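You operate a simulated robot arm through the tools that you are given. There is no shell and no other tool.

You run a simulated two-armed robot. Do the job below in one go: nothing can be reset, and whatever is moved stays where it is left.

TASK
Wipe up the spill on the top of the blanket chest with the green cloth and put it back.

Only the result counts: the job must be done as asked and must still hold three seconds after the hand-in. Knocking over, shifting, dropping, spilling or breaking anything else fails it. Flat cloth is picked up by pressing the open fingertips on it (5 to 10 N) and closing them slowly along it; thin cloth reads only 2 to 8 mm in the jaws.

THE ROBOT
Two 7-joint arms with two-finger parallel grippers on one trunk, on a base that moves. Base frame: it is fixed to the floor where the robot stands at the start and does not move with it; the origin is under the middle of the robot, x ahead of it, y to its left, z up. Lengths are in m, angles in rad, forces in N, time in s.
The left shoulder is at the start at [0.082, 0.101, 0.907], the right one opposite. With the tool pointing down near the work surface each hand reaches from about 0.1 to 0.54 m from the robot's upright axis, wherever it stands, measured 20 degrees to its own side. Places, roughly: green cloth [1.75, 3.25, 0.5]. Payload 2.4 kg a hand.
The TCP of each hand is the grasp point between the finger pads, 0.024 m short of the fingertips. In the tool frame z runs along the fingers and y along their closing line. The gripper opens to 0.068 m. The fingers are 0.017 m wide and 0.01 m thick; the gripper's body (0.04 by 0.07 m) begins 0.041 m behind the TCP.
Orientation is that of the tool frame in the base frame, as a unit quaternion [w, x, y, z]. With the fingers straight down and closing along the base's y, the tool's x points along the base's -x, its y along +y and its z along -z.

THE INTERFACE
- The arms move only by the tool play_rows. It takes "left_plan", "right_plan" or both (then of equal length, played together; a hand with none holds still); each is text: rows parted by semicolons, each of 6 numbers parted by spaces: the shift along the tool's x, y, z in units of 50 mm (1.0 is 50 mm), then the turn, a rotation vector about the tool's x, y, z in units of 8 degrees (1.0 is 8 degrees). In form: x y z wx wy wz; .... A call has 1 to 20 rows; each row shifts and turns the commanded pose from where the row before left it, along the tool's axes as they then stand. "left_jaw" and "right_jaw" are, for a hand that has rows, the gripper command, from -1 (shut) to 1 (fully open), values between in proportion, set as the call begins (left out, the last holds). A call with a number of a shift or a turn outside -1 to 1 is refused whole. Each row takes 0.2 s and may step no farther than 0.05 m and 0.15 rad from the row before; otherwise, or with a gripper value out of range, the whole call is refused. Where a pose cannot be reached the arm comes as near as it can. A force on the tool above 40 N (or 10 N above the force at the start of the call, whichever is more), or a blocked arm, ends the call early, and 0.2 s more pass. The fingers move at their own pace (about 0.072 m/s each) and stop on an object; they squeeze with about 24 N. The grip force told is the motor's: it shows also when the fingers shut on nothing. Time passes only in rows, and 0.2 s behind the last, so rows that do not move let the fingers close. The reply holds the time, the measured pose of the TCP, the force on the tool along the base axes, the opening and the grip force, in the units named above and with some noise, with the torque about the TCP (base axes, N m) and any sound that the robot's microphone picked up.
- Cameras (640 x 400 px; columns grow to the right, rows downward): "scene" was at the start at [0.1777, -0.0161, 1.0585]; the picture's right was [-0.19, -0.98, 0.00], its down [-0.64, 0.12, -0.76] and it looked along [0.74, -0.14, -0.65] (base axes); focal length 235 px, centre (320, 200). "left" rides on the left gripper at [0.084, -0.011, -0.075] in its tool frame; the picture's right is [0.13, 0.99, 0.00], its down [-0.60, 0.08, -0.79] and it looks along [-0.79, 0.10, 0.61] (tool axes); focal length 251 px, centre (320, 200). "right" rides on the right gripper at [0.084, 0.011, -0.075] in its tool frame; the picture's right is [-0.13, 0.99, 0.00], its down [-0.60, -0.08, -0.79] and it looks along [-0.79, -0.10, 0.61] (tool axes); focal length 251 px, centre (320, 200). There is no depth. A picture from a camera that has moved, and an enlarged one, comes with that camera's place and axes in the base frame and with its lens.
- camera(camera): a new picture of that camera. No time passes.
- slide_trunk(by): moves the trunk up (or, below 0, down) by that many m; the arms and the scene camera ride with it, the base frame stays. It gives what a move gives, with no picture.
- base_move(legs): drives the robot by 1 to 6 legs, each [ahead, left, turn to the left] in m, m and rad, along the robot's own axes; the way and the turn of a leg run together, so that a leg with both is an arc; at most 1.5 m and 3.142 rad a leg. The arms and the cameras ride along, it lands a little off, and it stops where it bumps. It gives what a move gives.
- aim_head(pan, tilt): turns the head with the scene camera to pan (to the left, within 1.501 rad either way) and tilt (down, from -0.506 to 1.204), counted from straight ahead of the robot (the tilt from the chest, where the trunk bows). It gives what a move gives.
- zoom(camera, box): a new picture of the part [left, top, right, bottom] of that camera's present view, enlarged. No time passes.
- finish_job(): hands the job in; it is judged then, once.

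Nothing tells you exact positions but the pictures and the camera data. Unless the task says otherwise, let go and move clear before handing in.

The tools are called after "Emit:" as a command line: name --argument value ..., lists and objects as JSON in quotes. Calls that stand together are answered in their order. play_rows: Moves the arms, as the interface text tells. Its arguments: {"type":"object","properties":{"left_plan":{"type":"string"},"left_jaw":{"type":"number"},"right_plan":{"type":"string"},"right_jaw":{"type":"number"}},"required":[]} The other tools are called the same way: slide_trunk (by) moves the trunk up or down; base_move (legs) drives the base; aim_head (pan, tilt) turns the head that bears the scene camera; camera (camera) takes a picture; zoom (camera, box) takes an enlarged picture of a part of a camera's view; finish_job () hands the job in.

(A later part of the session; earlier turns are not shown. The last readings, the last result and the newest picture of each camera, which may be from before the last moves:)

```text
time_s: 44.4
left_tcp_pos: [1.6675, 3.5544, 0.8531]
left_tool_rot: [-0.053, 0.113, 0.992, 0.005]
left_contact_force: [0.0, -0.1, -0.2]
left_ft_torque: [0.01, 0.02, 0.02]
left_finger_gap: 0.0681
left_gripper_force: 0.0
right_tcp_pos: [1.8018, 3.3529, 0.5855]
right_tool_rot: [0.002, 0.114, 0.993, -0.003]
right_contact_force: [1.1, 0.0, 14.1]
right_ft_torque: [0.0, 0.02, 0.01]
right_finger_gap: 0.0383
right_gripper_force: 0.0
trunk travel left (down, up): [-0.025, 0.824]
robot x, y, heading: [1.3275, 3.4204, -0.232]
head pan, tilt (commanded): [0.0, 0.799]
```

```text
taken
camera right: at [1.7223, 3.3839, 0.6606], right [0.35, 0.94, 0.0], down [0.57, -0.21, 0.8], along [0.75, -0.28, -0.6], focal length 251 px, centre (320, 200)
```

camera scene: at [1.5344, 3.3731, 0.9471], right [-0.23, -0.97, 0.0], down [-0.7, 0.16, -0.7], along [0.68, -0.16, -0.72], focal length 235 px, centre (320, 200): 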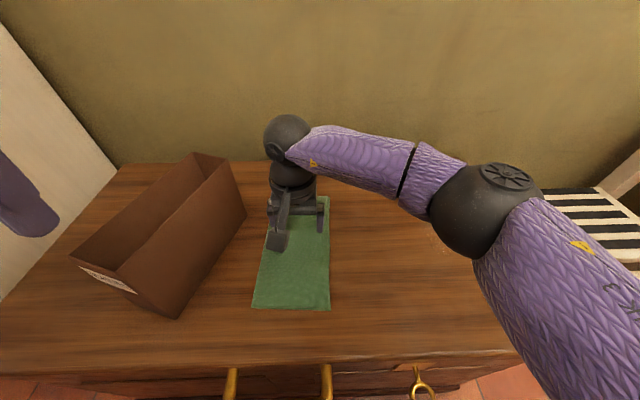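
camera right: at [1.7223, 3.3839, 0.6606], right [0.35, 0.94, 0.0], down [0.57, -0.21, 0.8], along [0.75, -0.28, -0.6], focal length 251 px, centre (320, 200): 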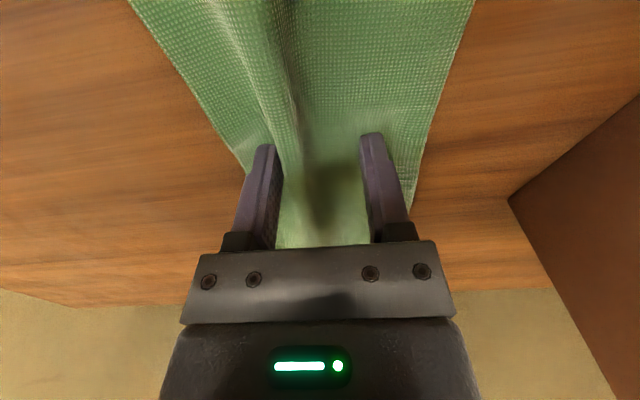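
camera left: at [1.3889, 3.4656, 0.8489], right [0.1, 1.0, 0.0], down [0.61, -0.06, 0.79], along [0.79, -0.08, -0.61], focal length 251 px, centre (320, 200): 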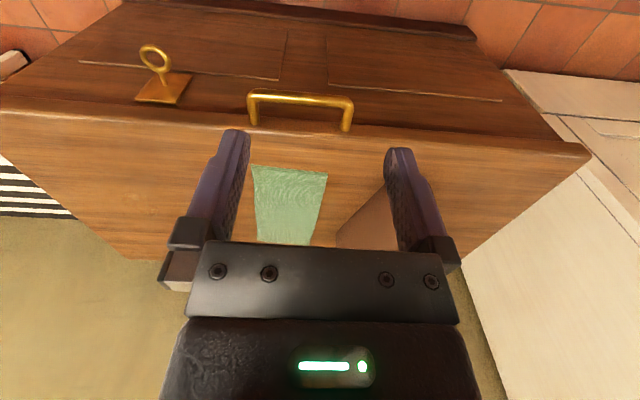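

A ridge is forming well. I ease the press slightly and keep closing.

Emit:
play_rows --right_plan "0 0 -0.008 0 0 0; 0 0 0 0 0 0" --right_jaw 0.0

Emit:
play_rows --right_plan "0 0 0 0 0 0; 0 0 0 0 0 0" --right_jaw -0.2

Emit:
play_rows --right_plan "0 0 0 0 0 0; 0 0 0 0 0 0" --right_jaw -0.4

Emit:
camera --camera "right"

```text
time_s: 45.0
left_tcp_pos: [1.6674, 3.5563, 0.8536]
left_tool_rot: [-0.053, 0.114, 0.992, 0.005]
left_contact_force: [-1.2, -0.7, 0.9]
left_ft_torque: [0.01, 0.0, 0.01]
left_finger_gap: 0.0679
left_gripper_force: 0.1
right_tcp_pos: [1.8012, 3.3522, 0.5865]
right_tool_rot: [0.003, 0.115, 0.993, -0.003]
right_contact_force: [-0.3, -0.5, 10.4]
right_ft_torque: [0.01, -0.01, 0.0]
right_finger_gap: 0.0316
right_gripper_force: 0.1
trunk travel left (down, up): [-0.025, 0.824]
robot x, y, heading: [1.3315, 3.423, -0.226]
head pan, tilt (commanded): [0.0, 0.799]
```

```text
time_s: 45.6
left_tcp_pos: [1.6681, 3.5555, 0.8538]
left_tool_rot: [-0.053, 0.114, 0.992, 0.006]
left_contact_force: [0.1, -0.1, -1.0]
left_ft_torque: [-0.01, -0.02, -0.05]
left_finger_gap: 0.0679
left_gripper_force: 0.0
right_tcp_pos: [1.8003, 3.3532, 0.5867]
right_tool_rot: [0.002, 0.114, 0.993, -0.003]
right_contact_force: [-0.6, -0.3, 9.3]
right_ft_torque: [0.02, 0.01, -0.02]
right_finger_gap: 0.0251
right_gripper_force: 0.1
trunk travel left (down, up): [-0.025, 0.824]
robot x, y, heading: [1.3273, 3.4211, -0.228]
head pan, tilt (commanded): [0.0, 0.799]
```

```text
time_s: 46.2
left_tcp_pos: [1.6676, 3.5563, 0.8518]
left_tool_rot: [-0.053, 0.113, 0.992, 0.006]
left_contact_force: [0.6, -0.2, 0.2]
left_ft_torque: [-0.01, 0.03, -0.01]
left_finger_gap: 0.0678
left_gripper_force: 0.1
right_tcp_pos: [1.802, 3.3526, 0.5852]
right_tool_rot: [0.002, 0.113, 0.994, -0.003]
right_contact_force: [0.0, -0.7, 9.6]
right_ft_torque: [-0.02, -0.02, -0.01]
right_finger_gap: 0.019
right_gripper_force: 0.0
trunk travel left (down, up): [-0.025, 0.824]
robot x, y, heading: [1.3304, 3.4202, -0.229]
head pan, tilt (commanded): [0.0, 0.799]
```

```text
taken
camera right: at [1.7224, 3.3838, 0.6608], right [0.35, 0.94, 0.0], down [0.57, -0.21, 0.8], along [0.74, -0.28, -0.61], focal length 251 px, centre (320, 200)
```

right: 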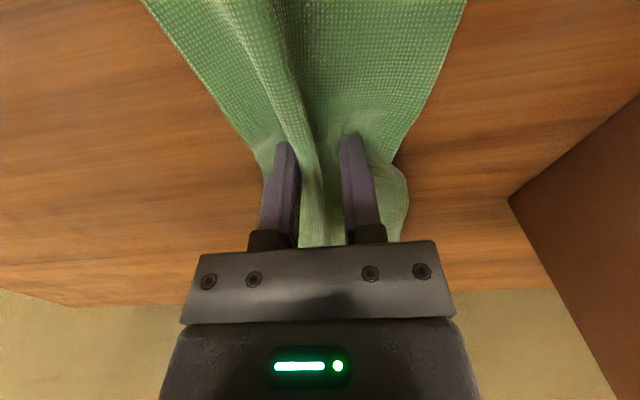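

Emit:
play_rows --right_plan "0 0 0 0 0 0; 0 0 0 0 0 0" --right_jaw -0.6

Emit:
play_rows --right_plan "0 0 0 0 0 0; 0 0 0 0 0 0" --right_jaw -0.8

Emit:
play_rows --right_plan "0 0 0 0 0 0; 0 0 0 0 0 0; 0 0 0 0 0 0" --right_jaw -1

Emit:
camera --camera "right"

```text
time_s: 46.8
left_tcp_pos: [1.6681, 3.5562, 0.8532]
left_tool_rot: [-0.053, 0.114, 0.992, 0.005]
left_contact_force: [-0.2, 0.0, 0.7]
left_ft_torque: [0.01, 0.0, 0.02]
left_finger_gap: 0.0681
left_gripper_force: 0.1
right_tcp_pos: [1.801, 3.3523, 0.5856]
right_tool_rot: [0.002, 0.113, 0.994, -0.003]
right_contact_force: [0.8, 0.0, 9.1]
right_ft_torque: [-0.03, 0.01, 0.0]
right_finger_gap: 0.0125
right_gripper_force: 0.1
trunk travel left (down, up): [-0.025, 0.824]
robot x, y, heading: [1.3259, 3.4216, -0.231]
head pan, tilt (commanded): [0.0, 0.799]
```

```text
time_s: 47.4
left_tcp_pos: [1.6687, 3.5557, 0.8535]
left_tool_rot: [-0.053, 0.113, 0.992, 0.005]
left_contact_force: [-0.1, 1.3, 0.0]
left_ft_torque: [0.0, -0.01, -0.01]
left_finger_gap: 0.0682
left_gripper_force: 0.0
right_tcp_pos: [1.8001, 3.3532, 0.5859]
right_tool_rot: [0.002, 0.114, 0.993, -0.003]
right_contact_force: [-0.7, -0.5, 9.1]
right_ft_torque: [-0.06, 0.01, 0.05]
right_finger_gap: 0.0076
right_gripper_force: 4.1
trunk travel left (down, up): [-0.025, 0.824]
robot x, y, heading: [1.3267, 3.4198, -0.226]
head pan, tilt (commanded): [0.0, 0.799]
```

```text
time_s: 48.2
left_tcp_pos: [1.6676, 3.5563, 0.8538]
left_tool_rot: [-0.053, 0.113, 0.992, 0.005]
left_contact_force: [0.8, 0.4, 0.8]
left_ft_torque: [-0.02, 0.0, 0.02]
left_finger_gap: 0.0683
left_gripper_force: 0.1
right_tcp_pos: [1.8008, 3.3523, 0.5868]
right_tool_rot: [0.002, 0.113, 0.994, -0.004]
right_contact_force: [-0.4, -1.1, 9.3]
right_ft_torque: [-0.04, 0.02, 0.03]
right_finger_gap: 0.0034
right_gripper_force: 23.7
trunk travel left (down, up): [-0.025, 0.824]
robot x, y, heading: [1.3277, 3.4212, -0.226]
head pan, tilt (commanded): [0.0, 0.799]
```

```text
taken
camera right: at [1.7224, 3.3837, 0.6608], right [0.35, 0.94, 0.0], down [0.57, -0.21, 0.8], along [0.74, -0.28, -0.6], focal length 251 px, centre (320, 200)
```

right: 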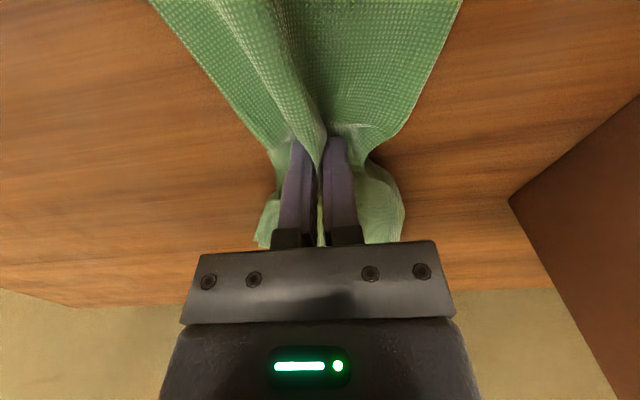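

The jaws read 3.4 mm with full grip force, so the cloth is in hand; the grasp pose is [1.8008, 3.3525, 0.5865]. I lift a little to check.

Emit:
play_rows --right_plan "0 0 -0.3 0 0 0; 0 0 -0.3 0 0 0; 0 0 0 0 0 0"

Emit:
camera --camera "right"

Emit:
camera --camera "scene"

Emit:
camera --camera "left"

```text
time_s: 49.0
left_tcp_pos: [1.6685, 3.5552, 0.8521]
left_tool_rot: [-0.054, 0.114, 0.992, 0.005]
left_contact_force: [0.2, -0.2, -0.6]
left_ft_torque: [-0.02, -0.03, 0.01]
left_finger_gap: 0.0678
left_gripper_force: 0.1
right_tcp_pos: [1.8021, 3.3543, 0.6167]
right_tool_rot: [0.002, 0.113, 0.994, -0.003]
right_contact_force: [-0.2, 0.0, 0.4]
right_ft_torque: [0.03, -0.01, 0.01]
right_finger_gap: 0.0033
right_gripper_force: 23.8
trunk travel left (down, up): [-0.025, 0.824]
robot x, y, heading: [1.3305, 3.4206, -0.227]
head pan, tilt (commanded): [0.0, 0.799]
```

```text
taken
camera right: at [1.7225, 3.3843, 0.6911], right [0.35, 0.94, 0.0], down [0.57, -0.21, 0.8], along [0.74, -0.28, -0.61], focal length 251 px, centre (320, 200)
```

right: 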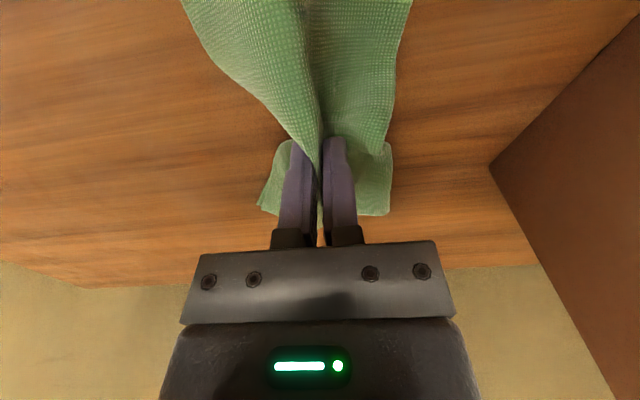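

```text
taken
camera scene: at [1.5345, 3.3731, 0.947], right [-0.23, -0.97, 0.0], down [-0.7, 0.16, -0.7], along [0.68, -0.16, -0.72], focal length 235 px, centre (320, 200)
```

scene: 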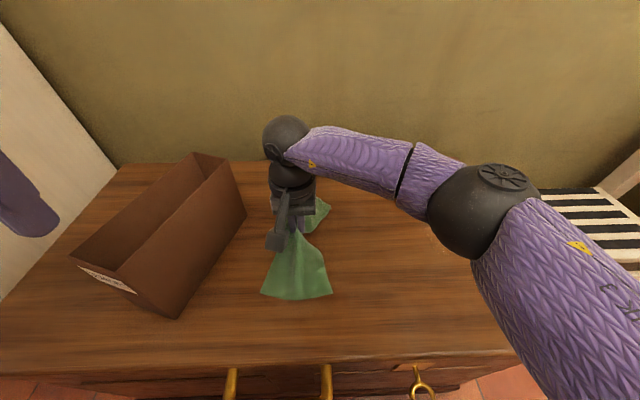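

```text
taken
camera left: at [1.5931, 3.5633, 0.9358], right [0.1, 0.99, 0.01], down [0.69, -0.08, 0.72], along [0.72, -0.06, -0.69], focal length 251 px, centre (320, 200)
```

left: 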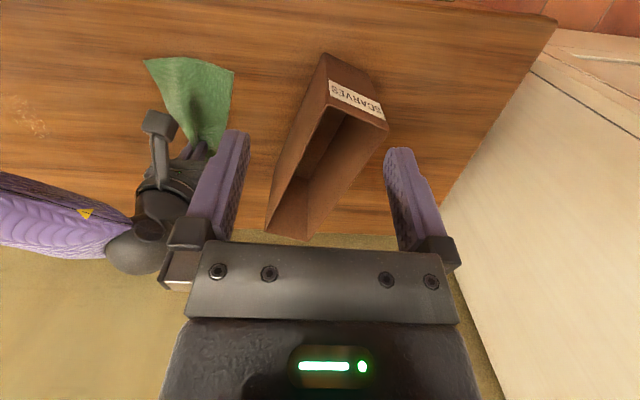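

The cloth is held firmly and hangs evenly. Now I carry it low to the right until it's above the spill at about [1.744, 3.081].

Emit:
play_rows --right_plan "0 -0.7 -0.1 0 0 0; 0 -0.7 0 0 0 0; 0 -0.7 0 0 0 0; 0 -0.7 0 0 0 0; 0 -0.7 0 0 0 0; -0.1 -0.7 0 0 0 0; 0 -0.7 0 0 0 0; 0 -0.68 0 0 0 0; 0 0 0 0 0 0"

Emit:
camera --camera "right"

Emit:
camera --camera "scene"

Emit:
camera --camera "left"

```text
time_s: 51.0
left_tcp_pos: [1.6678, 3.5553, 0.8525]
left_tool_rot: [-0.053, 0.115, 0.992, 0.006]
left_contact_force: [-0.1, -0.4, -0.5]
left_ft_torque: [-0.03, -0.03, 0.0]
left_finger_gap: 0.0682
left_gripper_force: 0.1
right_tcp_pos: [1.7419, 3.081, 0.6211]
right_tool_rot: [0.001, 0.114, 0.993, -0.003]
right_contact_force: [0.2, 0.7, -0.2]
right_ft_torque: [-0.01, -0.04, 0.02]
right_finger_gap: 0.0029
right_gripper_force: 23.9
trunk travel left (down, up): [-0.025, 0.824]
robot x, y, heading: [1.3323, 3.4213, -0.223]
head pan, tilt (commanded): [0.0, 0.799]
```

```text
taken
camera right: at [1.6633, 3.1109, 0.6972], right [0.35, 0.94, 0.0], down [0.57, -0.21, 0.8], along [0.74, -0.28, -0.61], focal length 251 px, centre (320, 200)
```

right: 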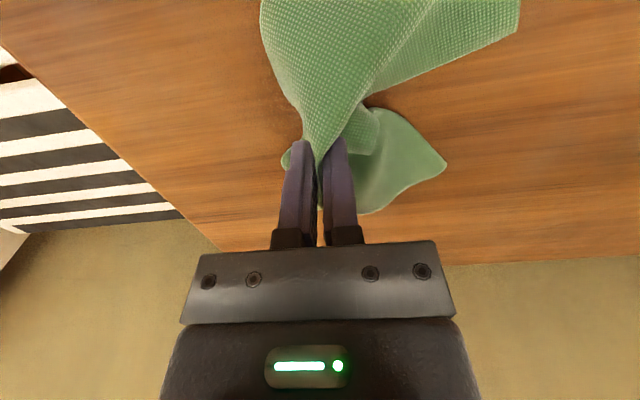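

```text
taken
camera scene: at [1.5345, 3.373, 0.947], right [-0.23, -0.97, 0.0], down [-0.7, 0.16, -0.7], along [0.68, -0.16, -0.72], focal length 235 px, centre (320, 200)
```

scene: 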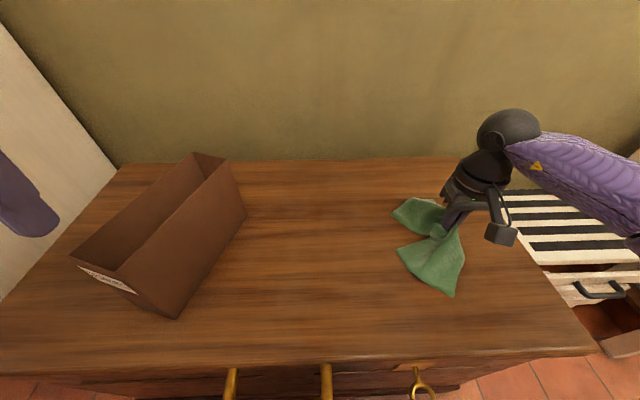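

```text
taken
camera left: at [1.593, 3.5632, 0.9358], right [0.1, 0.99, 0.01], down [0.69, -0.08, 0.72], along [0.72, -0.06, -0.69], focal length 251 px, centre (320, 200)
```

left: 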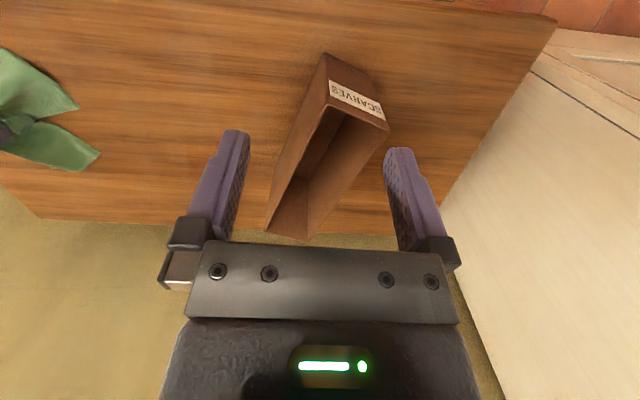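

The cloth is over the spill, trailing a bit to the left. I lower it until it presses on the surface.

Emit:
play_rows --right_plan "0 0 0.3 0 0 0; 0 0 0.3 0 0 0; 0 0 0 0 0 0"

Emit:
play_rows --right_plan "0 0 0.05 0 0 0; 0 0 0 0 0 0"

Emit:
play_rows --right_plan "0 0 0.03 0 0 0; 0 0 0 0 0 0"

```text
time_s: 51.8
left_tcp_pos: [1.6683, 3.5558, 0.8526]
left_tool_rot: [-0.052, 0.115, 0.992, 0.005]
left_contact_force: [0.3, -0.9, 0.1]
left_ft_torque: [-0.01, -0.01, 0.02]
left_finger_gap: 0.068
left_gripper_force: 0.0
right_tcp_pos: [1.7422, 3.0812, 0.5912]
right_tool_rot: [0.002, 0.115, 0.993, -0.004]
right_contact_force: [-0.1, 0.5, 1.8]
right_ft_torque: [-0.01, -0.01, -0.02]
right_finger_gap: 0.0035
right_gripper_force: 24.1
trunk travel left (down, up): [-0.025, 0.824]
robot x, y, heading: [1.3293, 3.421, -0.229]
head pan, tilt (commanded): [0.0, 0.799]
```

```text
time_s: 52.4
left_tcp_pos: [1.6679, 3.556, 0.8536]
left_tool_rot: [-0.053, 0.115, 0.992, 0.006]
left_contact_force: [0.3, 0.2, 1.0]
left_ft_torque: [0.02, 0.03, 0.0]
left_finger_gap: 0.0679
left_gripper_force: 0.0
right_tcp_pos: [1.7432, 3.0813, 0.5908]
right_tool_rot: [0.002, 0.114, 0.993, -0.002]
right_contact_force: [0.7, 0.2, 2.0]
right_ft_torque: [0.01, 0.0, 0.04]
right_finger_gap: 0.0032
right_gripper_force: 24.1
trunk travel left (down, up): [-0.025, 0.824]
robot x, y, heading: [1.3274, 3.4214, -0.226]
head pan, tilt (commanded): [0.0, 0.799]
```

```text
time_s: 53.0
left_tcp_pos: [1.6687, 3.5564, 0.8524]
left_tool_rot: [-0.052, 0.114, 0.992, 0.005]
left_contact_force: [-0.2, -0.1, 0.2]
left_ft_torque: [0.04, 0.01, -0.01]
left_finger_gap: 0.0681
left_gripper_force: 0.1
right_tcp_pos: [1.7434, 3.0804, 0.5886]
right_tool_rot: [0.003, 0.114, 0.993, -0.003]
right_contact_force: [1.9, -0.8, 7.9]
right_ft_torque: [-0.11, -0.03, 0.04]
right_finger_gap: 0.0033
right_gripper_force: 24.1
trunk travel left (down, up): [-0.025, 0.824]
robot x, y, heading: [1.3307, 3.4215, -0.231]
head pan, tilt (commanded): [0.0, 0.799]
```

Pressing with about 8 N. Now I wipe with strokes back and forth over the spill.

Emit:
play_rows --right_plan "0.3 0 0 0 0 0; 0.3 0 0 0 0 0; 0.3 0 0 0 0 0; -0.3 0 0 0 0 0; -0.3 0 0 0 0 0; -0.3 0 0 0 0 0; -0.3 0 0 0 0 0; -0.3 0 0 0 0 0; -0.3 0 0 0 0 0; 0 0 0 0 0 0"

Emit:
camera --camera "right"

Emit:
camera --camera "scene"

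```text
time_s: 55.2
left_tcp_pos: [1.6679, 3.5562, 0.8531]
left_tool_rot: [-0.052, 0.113, 0.992, 0.005]
left_contact_force: [0.5, 0.1, 0.6]
left_ft_torque: [-0.04, 0.01, -0.04]
left_finger_gap: 0.068
left_gripper_force: 0.1
right_tcp_pos: [1.7879, 3.0703, 0.5882]
right_tool_rot: [0.002, 0.114, 0.993, -0.003]
right_contact_force: [-2.5, 0.2, 2.3]
right_ft_torque: [0.0, 0.04, 0.01]
right_finger_gap: 0.003
right_gripper_force: 24.1
trunk travel left (down, up): [-0.025, 0.824]
robot x, y, heading: [1.3292, 3.4208, -0.232]
head pan, tilt (commanded): [0.0, 0.799]
```

```text
taken
camera right: at [1.7081, 3.1009, 0.6633], right [0.35, 0.94, 0.0], down [0.57, -0.21, 0.8], along [0.74, -0.28, -0.61], focal length 251 px, centre (320, 200)
```

right: 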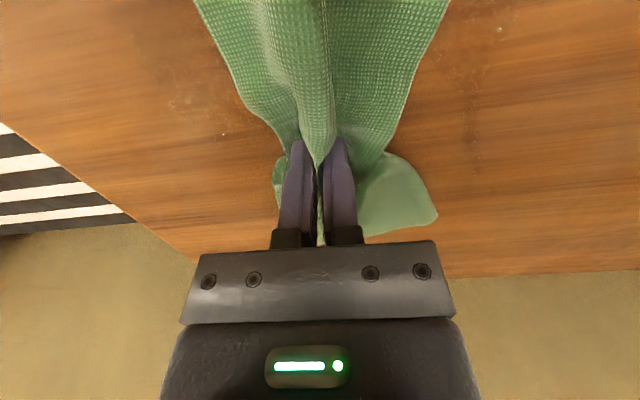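

```text
taken
camera scene: at [1.5343, 3.3731, 0.947], right [-0.23, -0.97, 0.0], down [-0.7, 0.16, -0.7], along [0.68, -0.16, -0.72], focal length 235 px, centre (320, 200)
```

scene: 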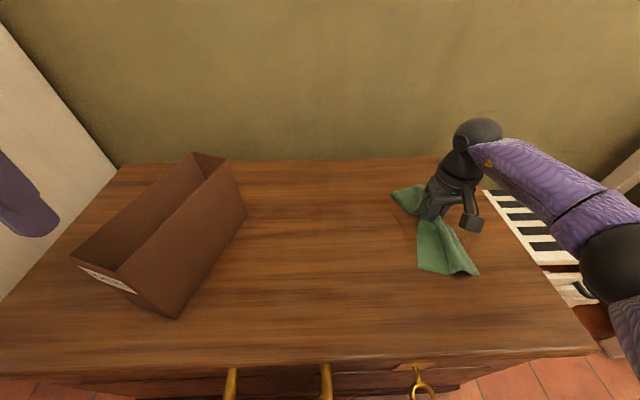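

Marks show on either side of the cloth; I'll zoom in to see how much is left.

Emit:
zoom --camera "right" --box '[120, 20, 290, 180]'

Emit:
zoom --camera "right" --box '[380, 0, 560, 180]'

Emit:
zoom --camera "scene" --box '[370, 160, 540, 290]'

```text
2.50 times, centred on (205, 100) of right
camera zoom: at [1.7081, 3.1009, 0.6633], right [0.35, 0.94, 0.0], down [0.57, -0.21, 0.8], along [0.74, -0.28, -0.61], focal length 629 px, centre (608, 450)
```

zoom: 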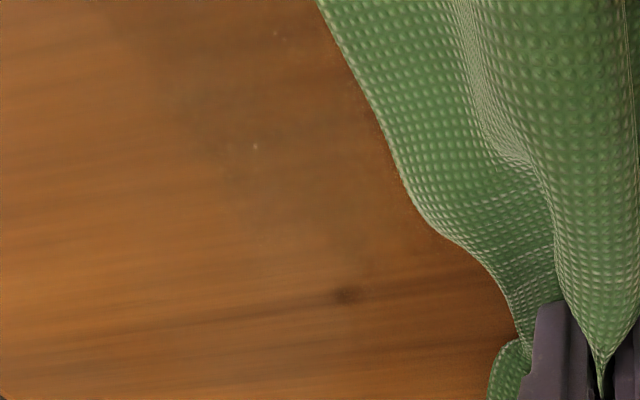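

```text
2.22 times, centred on (470, 90) of right
camera zoom: at [1.7081, 3.1009, 0.6633], right [0.35, 0.94, 0.0], down [0.57, -0.21, 0.8], along [0.74, -0.28, -0.61], focal length 559 px, centre (-13, 444)
```

zoom: 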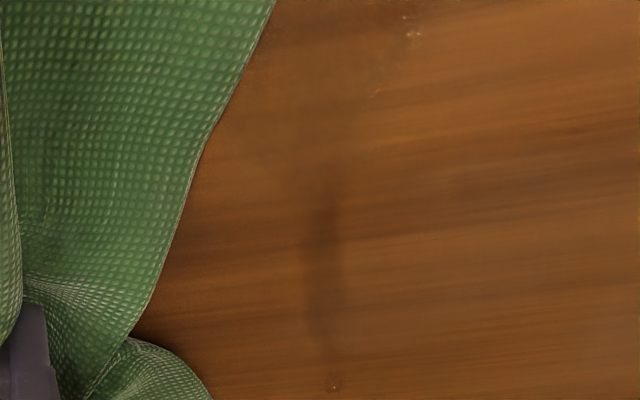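

```text
3.08 times, centred on (455, 225) of scene
camera zoom: at [1.5343, 3.3731, 0.947], right [-0.23, -0.97, 0.0], down [-0.7, 0.16, -0.7], along [0.68, -0.16, -0.72], focal length 723 px, centre (-95, 123)
```

zoom: 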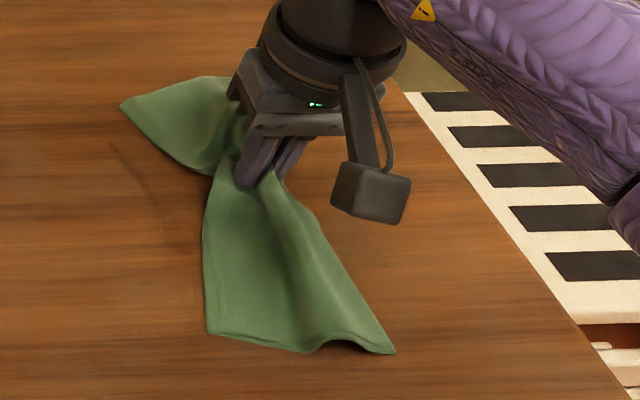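

There are glints and a dark streak beside the cloth. I'll lift the cloth clear and look at the bare surface.

Emit:
play_rows --right_plan "0 0 -0.8 0 0 0; 0 -0.6 -0.7 0 0 0; 0 -0.6 -0.7 0 0 0; 0 0 -0.6 0 0 0; 0 0 0 0 0 0; 0 0 0 0 0 0"

Emit:
zoom --camera "scene" --box '[330, 160, 550, 300]'

Emit:
camera --camera "right"

Emit:
camera --camera "left"

```text
time_s: 56.6
left_tcp_pos: [1.6699, 3.5555, 0.8517]
left_tool_rot: [-0.054, 0.113, 0.992, 0.005]
left_contact_force: [-0.4, -0.6, 0.0]
left_ft_torque: [0.0, -0.01, 0.02]
left_finger_gap: 0.0683
left_gripper_force: 0.0
right_tcp_pos: [1.7676, 3.0101, 0.7094]
right_tool_rot: [0.002, 0.115, 0.993, -0.002]
right_contact_force: [0.0, 0.3, 0.1]
right_ft_torque: [0.02, 0.0, 0.03]
right_finger_gap: 0.0032
right_gripper_force: 24.1
right hand out of reach, approached as far as the arm can: row 4
trunk travel left (down, up): [-0.025, 0.824]
robot x, y, heading: [1.3282, 3.4195, -0.227]
head pan, tilt (commanded): [0.0, 0.799]
```

```text
2.86 times, centred on (440, 230) of scene
camera zoom: at [1.5345, 3.373, 0.947], right [-0.23, -0.97, 0.0], down [-0.7, 0.16, -0.7], along [0.68, -0.16, -0.72], focal length 671 px, centre (-23, 114)
```

zoom: 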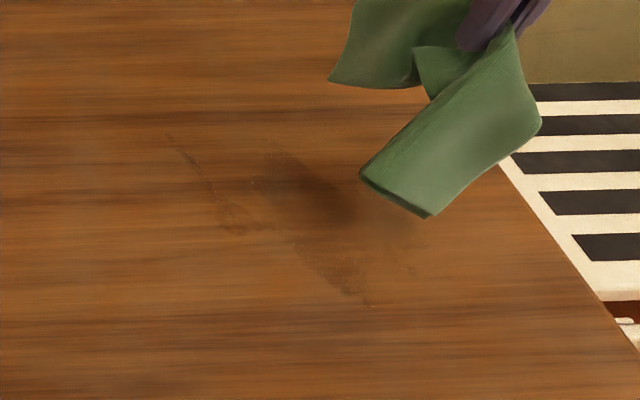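

```text
taken
camera right: at [1.6888, 3.041, 0.7836], right [0.35, 0.94, 0.0], down [0.57, -0.21, 0.8], along [0.74, -0.28, -0.6], focal length 251 px, centre (320, 200)
```

right: 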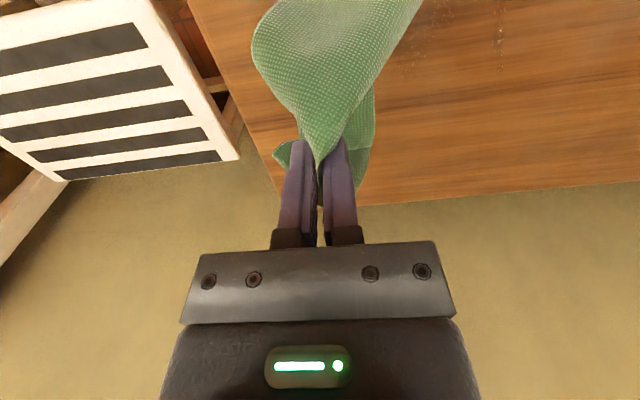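

```text
taken
camera left: at [1.593, 3.5631, 0.9358], right [0.1, 0.99, 0.01], down [0.69, -0.08, 0.72], along [0.72, -0.06, -0.69], focal length 251 px, centre (320, 200)
```

left: 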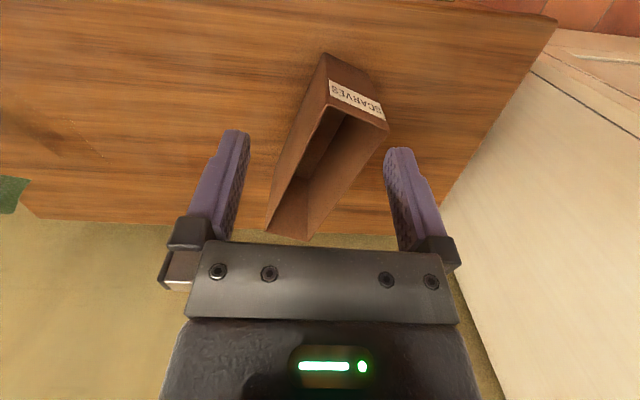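

The spill has partly smeared: there are remnants to the left, lower middle and right of the track. I'll zoom in more closely.

Emit:
zoom --camera "scene" --box '[375, 195, 485, 275]'

Emit:
zoom --camera "right" --box '[380, 0, 560, 110]'

```text
5.00 times, centred on (430, 235) of scene
camera zoom: at [1.5345, 3.373, 0.947], right [-0.23, -0.97, 0.0], down [-0.7, 0.16, -0.7], along [0.68, -0.16, -0.72], focal length 1174 px, centre (-230, 25)
```

zoom: 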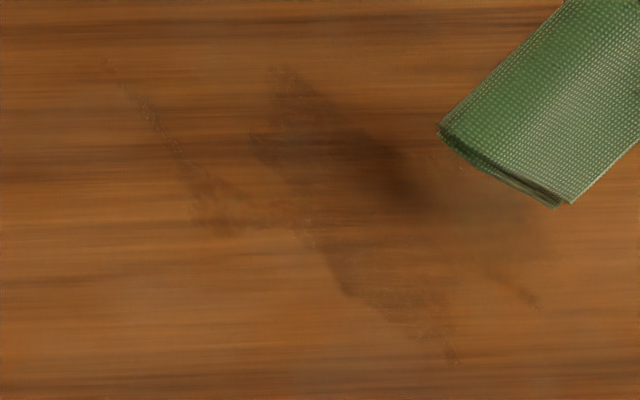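

```text
3.56 times, centred on (470, 55) of right
camera zoom: at [1.6888, 3.041, 0.7836], right [0.35, 0.94, 0.0], down [0.57, -0.21, 0.8], along [0.74, -0.28, -0.6], focal length 894 px, centre (-213, 716)
```

zoom: 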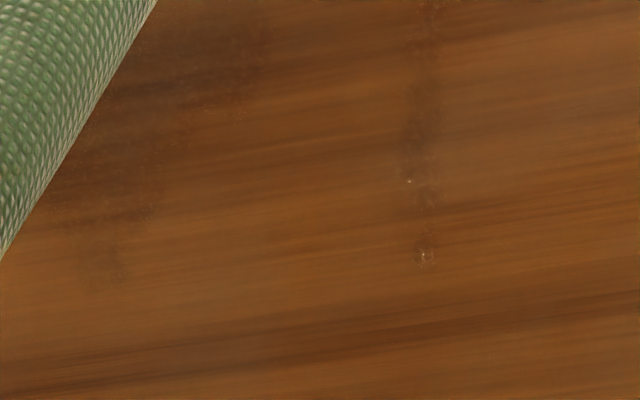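

Smears remain over about u 0.94–1.08, i.e. a region roughly 14 cm square. Before wiping more widely I check my clearance to the chest by looking down, as I may need to move slightly nearer.

Emit:
aim_head --pan 0.0 --tilt 1.2

Emit:
camera --camera "scene"

```text
time_s: 57.5
left_tcp_pos: [1.6687, 3.5563, 0.8529]
left_tool_rot: [-0.054, 0.113, 0.992, 0.005]
left_contact_force: [-0.6, 0.0, 0.2]
left_ft_torque: [-0.01, 0.03, 0.01]
left_finger_gap: 0.068
left_gripper_force: 0.0
right_tcp_pos: [1.7682, 3.0102, 0.7086]
right_tool_rot: [0.002, 0.115, 0.993, -0.003]
right_contact_force: [0.1, 0.3, -0.6]
right_ft_torque: [-0.05, 0.02, 0.01]
right_finger_gap: 0.003
right_gripper_force: 24.5
trunk travel left (down, up): [-0.025, 0.824]
robot x, y, heading: [1.3306, 3.4191, -0.23]
head pan, tilt (commanded): [0.0, 1.201]
```

```text
taken
camera scene: at [1.5104, 3.3786, 0.9193], right [-0.23, -0.97, 0.0], down [-0.91, 0.21, -0.36], along [0.35, -0.08, -0.93], focal length 235 px, centre (320, 200)
```

scene: 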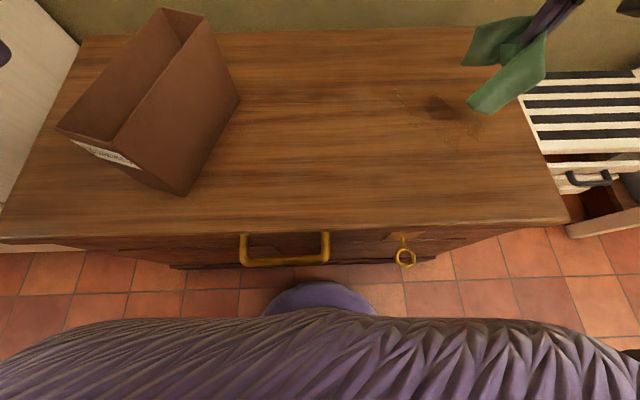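

There are only ~2 cm between my lower body and the chest handle, so I won't move nearer; the region is still just in reach. I take a close look at the wet area from this view.

Emit:
zoom --camera "scene" --box '[370, 60, 530, 160]'

```text
4.00 times, centred on (450, 110) of scene
camera zoom: at [1.5104, 3.3786, 0.9193], right [-0.23, -0.97, 0.0], down [-0.91, 0.21, -0.36], along [0.35, -0.08, -0.93], focal length 940 px, centre (-200, 560)
```

zoom: 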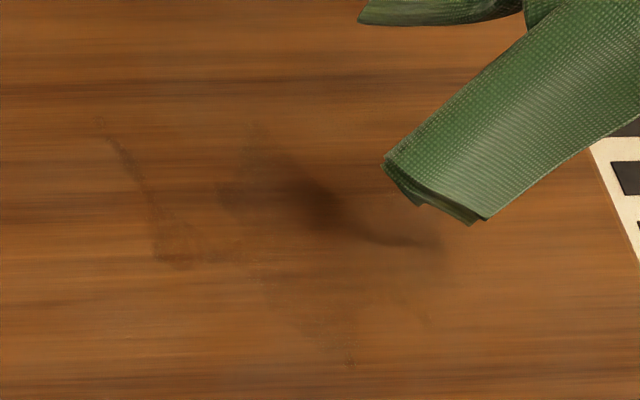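

I'll wipe systematically: strokes along the depth direction, beginning at the left outer edge of the smears and working to the right. First I move above the start point and lower.

Emit:
play_rows --right_plan "0.5 0.7 0 0 0 0; 0.5 0.7 0 0 0 0; 0.5 0.75 0 0 0 0; 0.45 0.75 0 0 0 0; 0 0 0 0 0 0; 0 0 0.8 0 0 0; 0 0 0.8 0 0 0; 0 0 0 0 0 0"

Emit:
aim_head --pan -0.2 --tilt 1.0

Emit:
camera --camera "scene"

```text
time_s: 59.3
left_tcp_pos: [1.6699, 3.5554, 0.8527]
left_tool_rot: [-0.053, 0.114, 0.992, 0.005]
left_contact_force: [-0.1, 0.6, -0.5]
left_ft_torque: [0.01, 0.01, -0.01]
left_finger_gap: 0.068
left_gripper_force: 0.0
right_tcp_pos: [1.7067, 3.1741, 0.6268]
right_tool_rot: [0.002, 0.114, 0.993, -0.002]
right_contact_force: [-0.1, 0.5, -0.8]
right_ft_torque: [-0.02, -0.05, -0.01]
right_finger_gap: 0.0028
right_gripper_force: 24.2
trunk travel left (down, up): [-0.025, 0.824]
robot x, y, heading: [1.3267, 3.4184, -0.228]
head pan, tilt (commanded): [0.0, 1.201]
```

```text
time_s: 60.0
left_tcp_pos: [1.6676, 3.556, 0.8522]
left_tool_rot: [-0.054, 0.113, 0.992, 0.005]
left_contact_force: [0.2, 0.1, 0.1]
left_ft_torque: [0.0, 0.03, 0.02]
left_finger_gap: 0.0681
left_gripper_force: 0.0
right_tcp_pos: [1.7043, 3.1721, 0.6277]
right_tool_rot: [0.002, 0.114, 0.993, -0.002]
right_contact_force: [-0.1, 0.3, -0.3]
right_ft_torque: [0.03, -0.02, 0.01]
right_finger_gap: 0.0031
right_gripper_force: 23.8
trunk travel left (down, up): [-0.025, 0.824]
robot x, y, heading: [1.3308, 3.4221, -0.226]
head pan, tilt (commanded): [-0.201, 1.0]
```

```text
taken
camera scene: at [1.5192, 3.3624, 0.9318], right [-0.42, -0.91, 0.0], down [-0.77, 0.35, -0.54], along [0.49, -0.22, -0.84], focal length 235 px, centre (320, 200)
```

scene: 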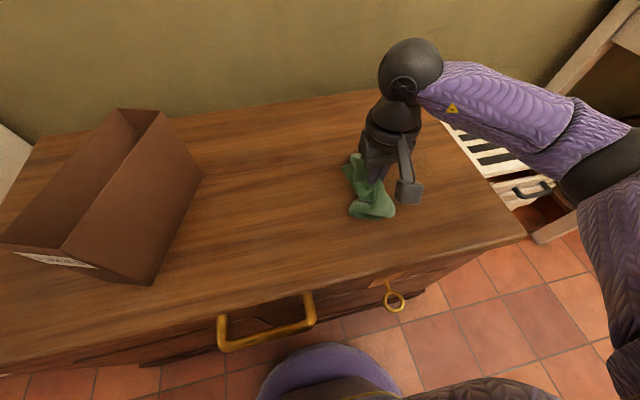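

Emit:
play_rows --right_plan "0 0 0.4 0 0 0; 0 0 0.32 0 0 0; 0 0 0.05 0 0 0; 0 0 0 0 0 0"

```text
time_s: 61.0
left_tcp_pos: [1.6688, 3.556, 0.8534]
left_tool_rot: [-0.053, 0.114, 0.992, 0.005]
left_contact_force: [0.4, -0.2, 0.1]
left_ft_torque: [-0.03, -0.01, 0.01]
left_finger_gap: 0.068
left_gripper_force: 0.1
right_tcp_pos: [1.7074, 3.1723, 0.5892]
right_tool_rot: [0.003, 0.115, 0.993, -0.003]
right_contact_force: [-1.3, -1.2, 9.7]
right_ft_torque: [-0.08, 0.07, 0.0]
right_finger_gap: 0.0033
right_gripper_force: 24.1
trunk travel left (down, up): [-0.025, 0.824]
robot x, y, heading: [1.3317, 3.4184, -0.23]
head pan, tilt (commanded): [-0.201, 1.0]
```

About 10 N of press. I run the first pair of strokes.

Emit:
play_rows --right_plan "-0.32 0 0 0 0 0; -0.32 0 0 0 0 0; -0.32 0 0 0 0 0; -0.32 0 0 0 0 0; -0.32 0 0 0 0 0; -0.32 0 0 0 0 0; -0.32 0 0 0 0 0; -0.32 0 0 0 0 0; -0.32 0 0 0 0 0; 0 -0.28 0 0 0 0; 0.32 0 0 0 0 0; 0.32 0 0 0 0 0; 0.32 0 0 0 0 0; 0.32 0 0 0 0 0; 0.32 0 0 0 0 0; 0.32 0 0 0 0 0; 0.32 0 0 0 0 0; 0.32 0 0 0 0 0; 0.32 0 0 0 0 0; 0 -0.28 0 0 0 0"

Emit:
zoom --camera "scene" --box '[300, 100, 500, 225]'

```text
time_s: 65.2
left_tcp_pos: [1.6676, 3.5554, 0.8528]
left_tool_rot: [-0.053, 0.114, 0.992, 0.005]
left_contact_force: [-0.1, 0.4, -0.2]
left_ft_torque: [-0.02, -0.01, -0.01]
left_finger_gap: 0.0677
left_gripper_force: 0.2
right_tcp_pos: [1.6992, 3.1461, 0.5885]
right_tool_rot: [0.002, 0.115, 0.993, -0.002]
right_contact_force: [-0.3, 0.4, 0.4]
right_ft_torque: [0.0, 0.0, -0.01]
right_finger_gap: 0.0031
right_gripper_force: 24.1
trunk travel left (down, up): [-0.025, 0.824]
robot x, y, heading: [1.3288, 3.4225, -0.226]
head pan, tilt (commanded): [-0.201, 1.0]
```

```text
3.20 times, centred on (400, 162) of scene
camera zoom: at [1.5192, 3.3624, 0.9319], right [-0.42, -0.91, 0.0], down [-0.77, 0.35, -0.54], along [0.49, -0.22, -0.84], focal length 752 px, centre (64, 320)
```

zoom: 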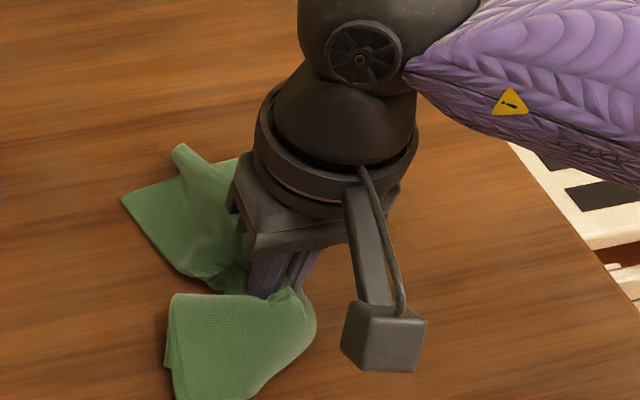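

The press has faded to about zero, so I push down ~1.5 mm more and check.

Emit:
play_rows --right_plan "0 0 0.03 0 0 0; 0 0 0 0 0 0"

Emit:
camera --camera "right"

```text
time_s: 65.8
left_tcp_pos: [1.6684, 3.5553, 0.8526]
left_tool_rot: [-0.053, 0.114, 0.992, 0.005]
left_contact_force: [0.1, 0.1, -0.4]
left_ft_torque: [0.02, 0.03, -0.03]
left_finger_gap: 0.0678
left_gripper_force: 0.1
right_tcp_pos: [1.7, 3.145, 0.587]
right_tool_rot: [0.002, 0.115, 0.993, -0.003]
right_contact_force: [-1.5, 1.8, 7.9]
right_ft_torque: [0.02, 0.05, 0.02]
right_finger_gap: 0.0032
right_gripper_force: 24.3
trunk travel left (down, up): [-0.025, 0.824]
robot x, y, heading: [1.328, 3.4228, -0.231]
head pan, tilt (commanded): [-0.201, 1.0]
```

```text
taken
camera right: at [1.6208, 3.1763, 0.662], right [0.35, 0.94, 0.0], down [0.57, -0.21, 0.8], along [0.75, -0.28, -0.6], focal length 251 px, centre (320, 200)
```

right: 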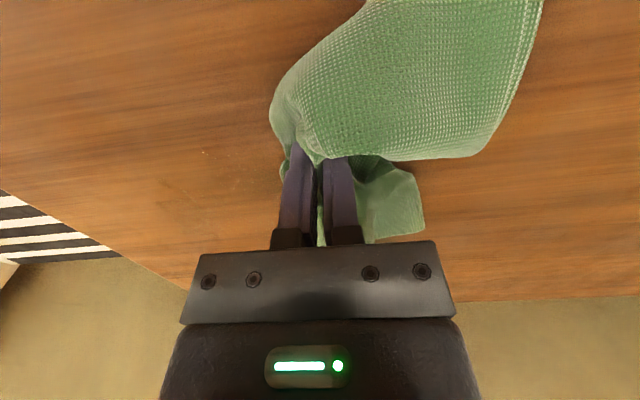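

About 8 N now. I continue with the next strokes to the right.

Emit:
play_rows --right_plan "-0.32 0 0.01 0 0 0; -0.32 0 0 0 0 0; -0.32 0 0 0 0 0; -0.32 0 0 0 0 0; -0.32 0 0 0 0 0; -0.32 0 0 0 0 0; -0.32 0 0 0 0 0; -0.32 0 0 0 0 0; -0.32 0 0 0 0 0; 0 -0.28 0 0 0 0; 0.32 0 0 0 0 0; 0.32 0 0 0 0 0; 0.32 0 0 0 0 0; 0.32 0 0 0 0 0; 0.32 0 0 0 0 0; 0.32 0 0 0 0 0; 0.32 0 0 0 0 0; 0.32 0 0 0 0 0; 0.32 0 0 0 0 0; 0 -0.28 0 0 0 0"

Emit:
play_rows --right_plan "-0.32 0 0.01 0 0 0; -0.32 0 0 0 0 0; -0.32 0 0 0 0 0; -0.32 0 0 0 0 0; -0.32 0 0 0 0 0; -0.32 0 0 0 0 0; -0.32 0 0 0 0 0; -0.32 0 0 0 0 0; -0.32 0 0 0 0 0; 0 -0.28 0 0 0 0"

Emit:
camera --camera "right"

Emit:
camera --camera "scene"

```text
time_s: 70.0
left_tcp_pos: [1.6676, 3.5567, 0.8518]
left_tool_rot: [-0.053, 0.113, 0.992, 0.005]
left_contact_force: [-0.2, -0.2, 0.4]
left_ft_torque: [-0.05, -0.01, -0.02]
left_finger_gap: 0.0679
left_gripper_force: 0.0
right_tcp_pos: [1.6932, 3.1188, 0.5872]
right_tool_rot: [0.001, 0.113, 0.994, -0.003]
right_contact_force: [0.5, 6.3, 16.1]
right_ft_torque: [0.1, 0.02, 0.0]
right_finger_gap: 0.0031
right_gripper_force: 24.4
trunk travel left (down, up): [-0.025, 0.824]
robot x, y, heading: [1.3282, 3.4199, -0.236]
head pan, tilt (commanded): [-0.201, 1.0]
```

```text
time_s: 72.2
left_tcp_pos: [1.6695, 3.5559, 0.8522]
left_tool_rot: [-0.054, 0.113, 0.992, 0.005]
left_contact_force: [-0.1, 0.1, 0.3]
left_ft_torque: [0.0, -0.02, 0.03]
left_finger_gap: 0.068
left_gripper_force: 0.1
right_tcp_pos: [1.8237, 3.0753, 0.5863]
right_tool_rot: [0.002, 0.114, 0.993, -0.003]
right_contact_force: [0.9, 1.7, 2.4]
right_ft_torque: [0.03, 0.02, -0.04]
right_finger_gap: 0.0032
right_gripper_force: 24.6
right hand out of reach, approached as far as the arm can: row 9, 10
trunk travel left (down, up): [-0.025, 0.824]
robot x, y, heading: [1.3326, 3.4194, -0.232]
head pan, tilt (commanded): [-0.201, 1.0]
```

```text
taken
camera right: at [1.7445, 3.1064, 0.6623], right [0.35, 0.94, 0.0], down [0.57, -0.21, 0.8], along [0.75, -0.28, -0.6], focal length 251 px, centre (320, 200)
```

right: 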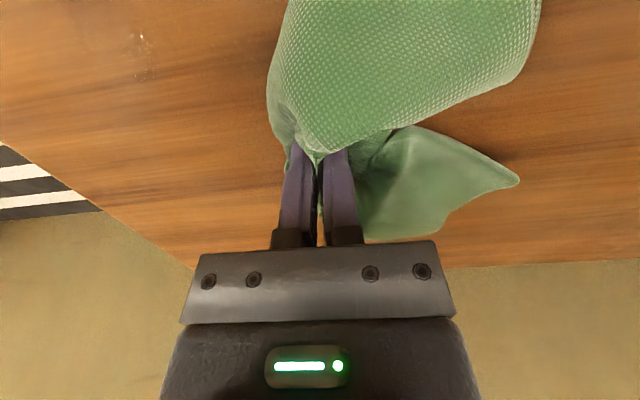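

```text
taken
camera scene: at [1.5193, 3.3626, 0.9318], right [-0.42, -0.91, 0.0], down [-0.77, 0.35, -0.54], along [0.49, -0.22, -0.84], focal length 235 px, centre (320, 200)
```

scene: 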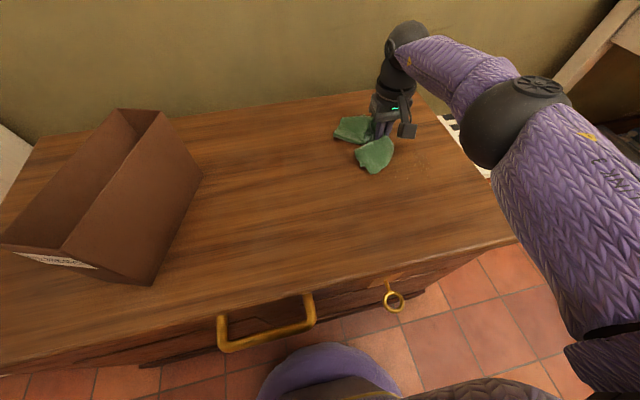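

The left part looks clean; residue glints remain to the right. I continue with more strokes to the right.

Emit:
play_rows --right_plan "0.32 0 0.02 0 0 0; 0.32 0 0 0 0 0; 0.32 0 0 0 0 0; 0.32 0 0 0 0 0; 0.32 0 0 0 0 0; 0.32 0 0 0 0 0; 0.32 0 0 0 0 0; 0.32 0 0 0 0 0; 0.32 0 0 0 0 0; 0 -0.28 0 0 0 0; -0.32 0 0 0 0 0; -0.32 0 0 0 0 0; -0.32 0 0 0 0 0; -0.32 0 0 0 0 0; -0.32 0 0 0 0 0; -0.32 0 0 0 0 0; -0.32 0 0 0 0 0; -0.32 0 0 0 0 0; 0 -0.28 0 0 0 0"

Emit:
camera --camera "right"

Emit:
zoom --camera "scene" --box '[300, 100, 500, 225]'

```text
time_s: 76.2
left_tcp_pos: [1.669, 3.557, 0.8542]
left_tool_rot: [-0.053, 0.113, 0.992, 0.005]
left_contact_force: [-0.1, -0.9, -0.3]
left_ft_torque: [-0.02, 0.0, -0.01]
left_finger_gap: 0.0679
left_gripper_force: 0.0
right_tcp_pos: [1.802, 3.0549, 0.5876]
right_tool_rot: [0.002, 0.114, 0.994, -0.003]
right_contact_force: [1.0, 4.3, 12.0]
right_ft_torque: [0.05, 0.01, 0.02]
right_finger_gap: 0.0032
right_gripper_force: 24.0
trunk travel left (down, up): [-0.025, 0.824]
robot x, y, heading: [1.3337, 3.4216, -0.226]
head pan, tilt (commanded): [-0.201, 1.0]
```

```text
taken
camera right: at [1.7232, 3.0844, 0.6618], right [0.35, 0.94, 0.0], down [0.57, -0.21, 0.8], along [0.75, -0.28, -0.6], focal length 251 px, centre (320, 200)
```

right: 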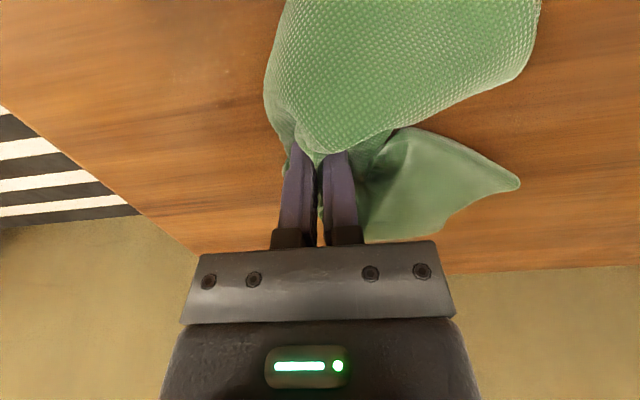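

```text
3.20 times, centred on (400, 162) of scene
camera zoom: at [1.5189, 3.3633, 0.932], right [-0.42, -0.91, 0.0], down [-0.77, 0.35, -0.54], along [0.49, -0.23, -0.84], focal length 752 px, centre (64, 320)
```

zoom: 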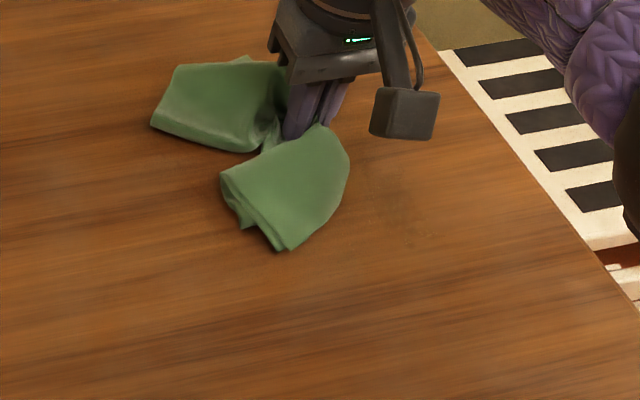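

Nice — the wiped area looks clean, with a faint residue to the right. I continue with strokes to the right.

Emit:
play_rows --right_plan "0.32 0 0 0 0 0; 0.32 0 0 0 0 0; 0.32 0 0 0 0 0; 0.32 0 0 0 0 0; 0.32 0 0 0 0 0; 0.32 0 0 0 0 0; 0.32 0 0 0 0 0; 0.32 0 0 0 0 0; 0 -0.28 0 0 0 0; -0.32 0 0 0 0 0; -0.32 0 0 0 0 0; -0.32 0 0 0 0 0; -0.32 0 0 0 0 0; -0.32 0 0 0 0 0; -0.32 0 0 0 0 0; -0.32 0 0 0 0 0; -0.2 0 0 0 0 0; 0 -0.28 0 0 0 0"

Emit:
play_rows --right_plan "0.32 0 0 0 0 0; 0.32 0 0 0 0 0; 0.32 0 0 0 0 0; 0.32 0 0 0 0 0; 0.32 0 0 0 0 0; 0.32 0 0 0 0 0; 0.32 0 0 0 0 0; 0 -0.28 0 0 0 0; -0.32 0 0 0 0 0; -0.32 0 0 0 0 0; -0.32 0 0 0 0 0; -0.32 0 0 0 0 0; -0.32 0 0 0 0 0; -0.32 0 0 0 0 0; 0 -0.28 0 0 0 0; 0.32 0 0 0 0 0; 0.32 0 0 0 0 0; 0.32 0 0 0 0 0; 0.32 0 0 0 0 0; 0.32 0 0 0 0 0"

Emit:
camera --camera "right"

Emit:
zoom --camera "scene" --box '[300, 100, 500, 225]'

```text
time_s: 80.0
left_tcp_pos: [1.6688, 3.5569, 0.8522]
left_tool_rot: [-0.053, 0.113, 0.992, 0.006]
left_contact_force: [-0.1, -0.5, -0.6]
left_ft_torque: [-0.02, 0.03, 0.0]
left_finger_gap: 0.0682
left_gripper_force: 0.0
right_tcp_pos: [1.7897, 3.0284, 0.5868]
right_tool_rot: [0.004, 0.114, 0.993, -0.004]
right_contact_force: [2.7, 2.5, 10.5]
right_ft_torque: [0.04, -0.02, 0.01]
right_finger_gap: 0.0033
right_gripper_force: 23.8
trunk travel left (down, up): [-0.025, 0.824]
robot x, y, heading: [1.332, 3.4197, -0.226]
head pan, tilt (commanded): [-0.201, 1.0]
```

```text
time_s: 84.2
left_tcp_pos: [1.6678, 3.5569, 0.8536]
left_tool_rot: [-0.053, 0.114, 0.992, 0.005]
left_contact_force: [-0.2, 0.5, -0.1]
left_ft_torque: [-0.03, 0.01, -0.02]
left_finger_gap: 0.068
left_gripper_force: 0.1
right_tcp_pos: [1.6901, 3.0274, 0.5871]
right_tool_rot: [0.002, 0.115, 0.993, -0.003]
right_contact_force: [7.9, -4.2, 23.0]
right_ft_torque: [-0.18, -0.17, 0.02]
right_finger_gap: 0.0034
right_gripper_force: 23.8
right hand out of reach, approached as far as the arm can: row 15
trunk travel left (down, up): [-0.025, 0.824]
robot x, y, heading: [1.3296, 3.4205, -0.227]
head pan, tilt (commanded): [-0.201, 1.0]
```

```text
taken
camera right: at [1.6111, 3.0585, 0.6615], right [0.35, 0.94, 0.0], down [0.57, -0.21, 0.8], along [0.75, -0.28, -0.6], focal length 251 px, centre (320, 200)
```

right: 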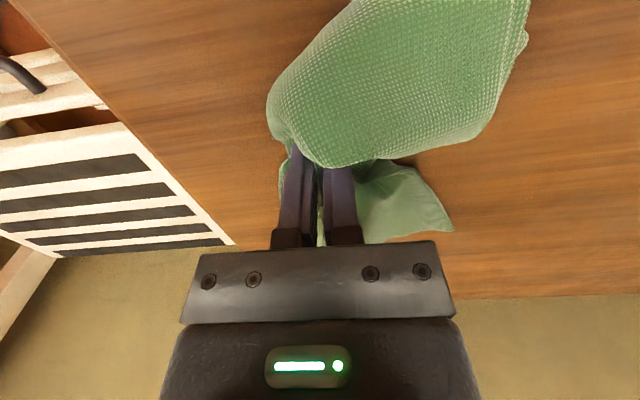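

```text
3.20 times, centred on (400, 162) of scene
camera zoom: at [1.5187, 3.3632, 0.9322], right [-0.42, -0.91, 0.0], down [-0.77, 0.35, -0.54], along [0.49, -0.23, -0.84], focal length 752 px, centre (64, 320)
```

zoom: 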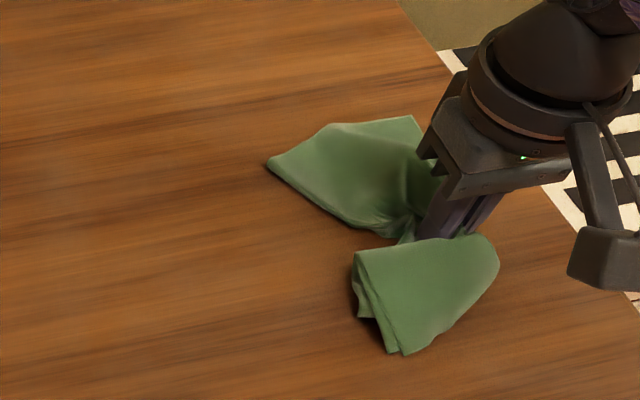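

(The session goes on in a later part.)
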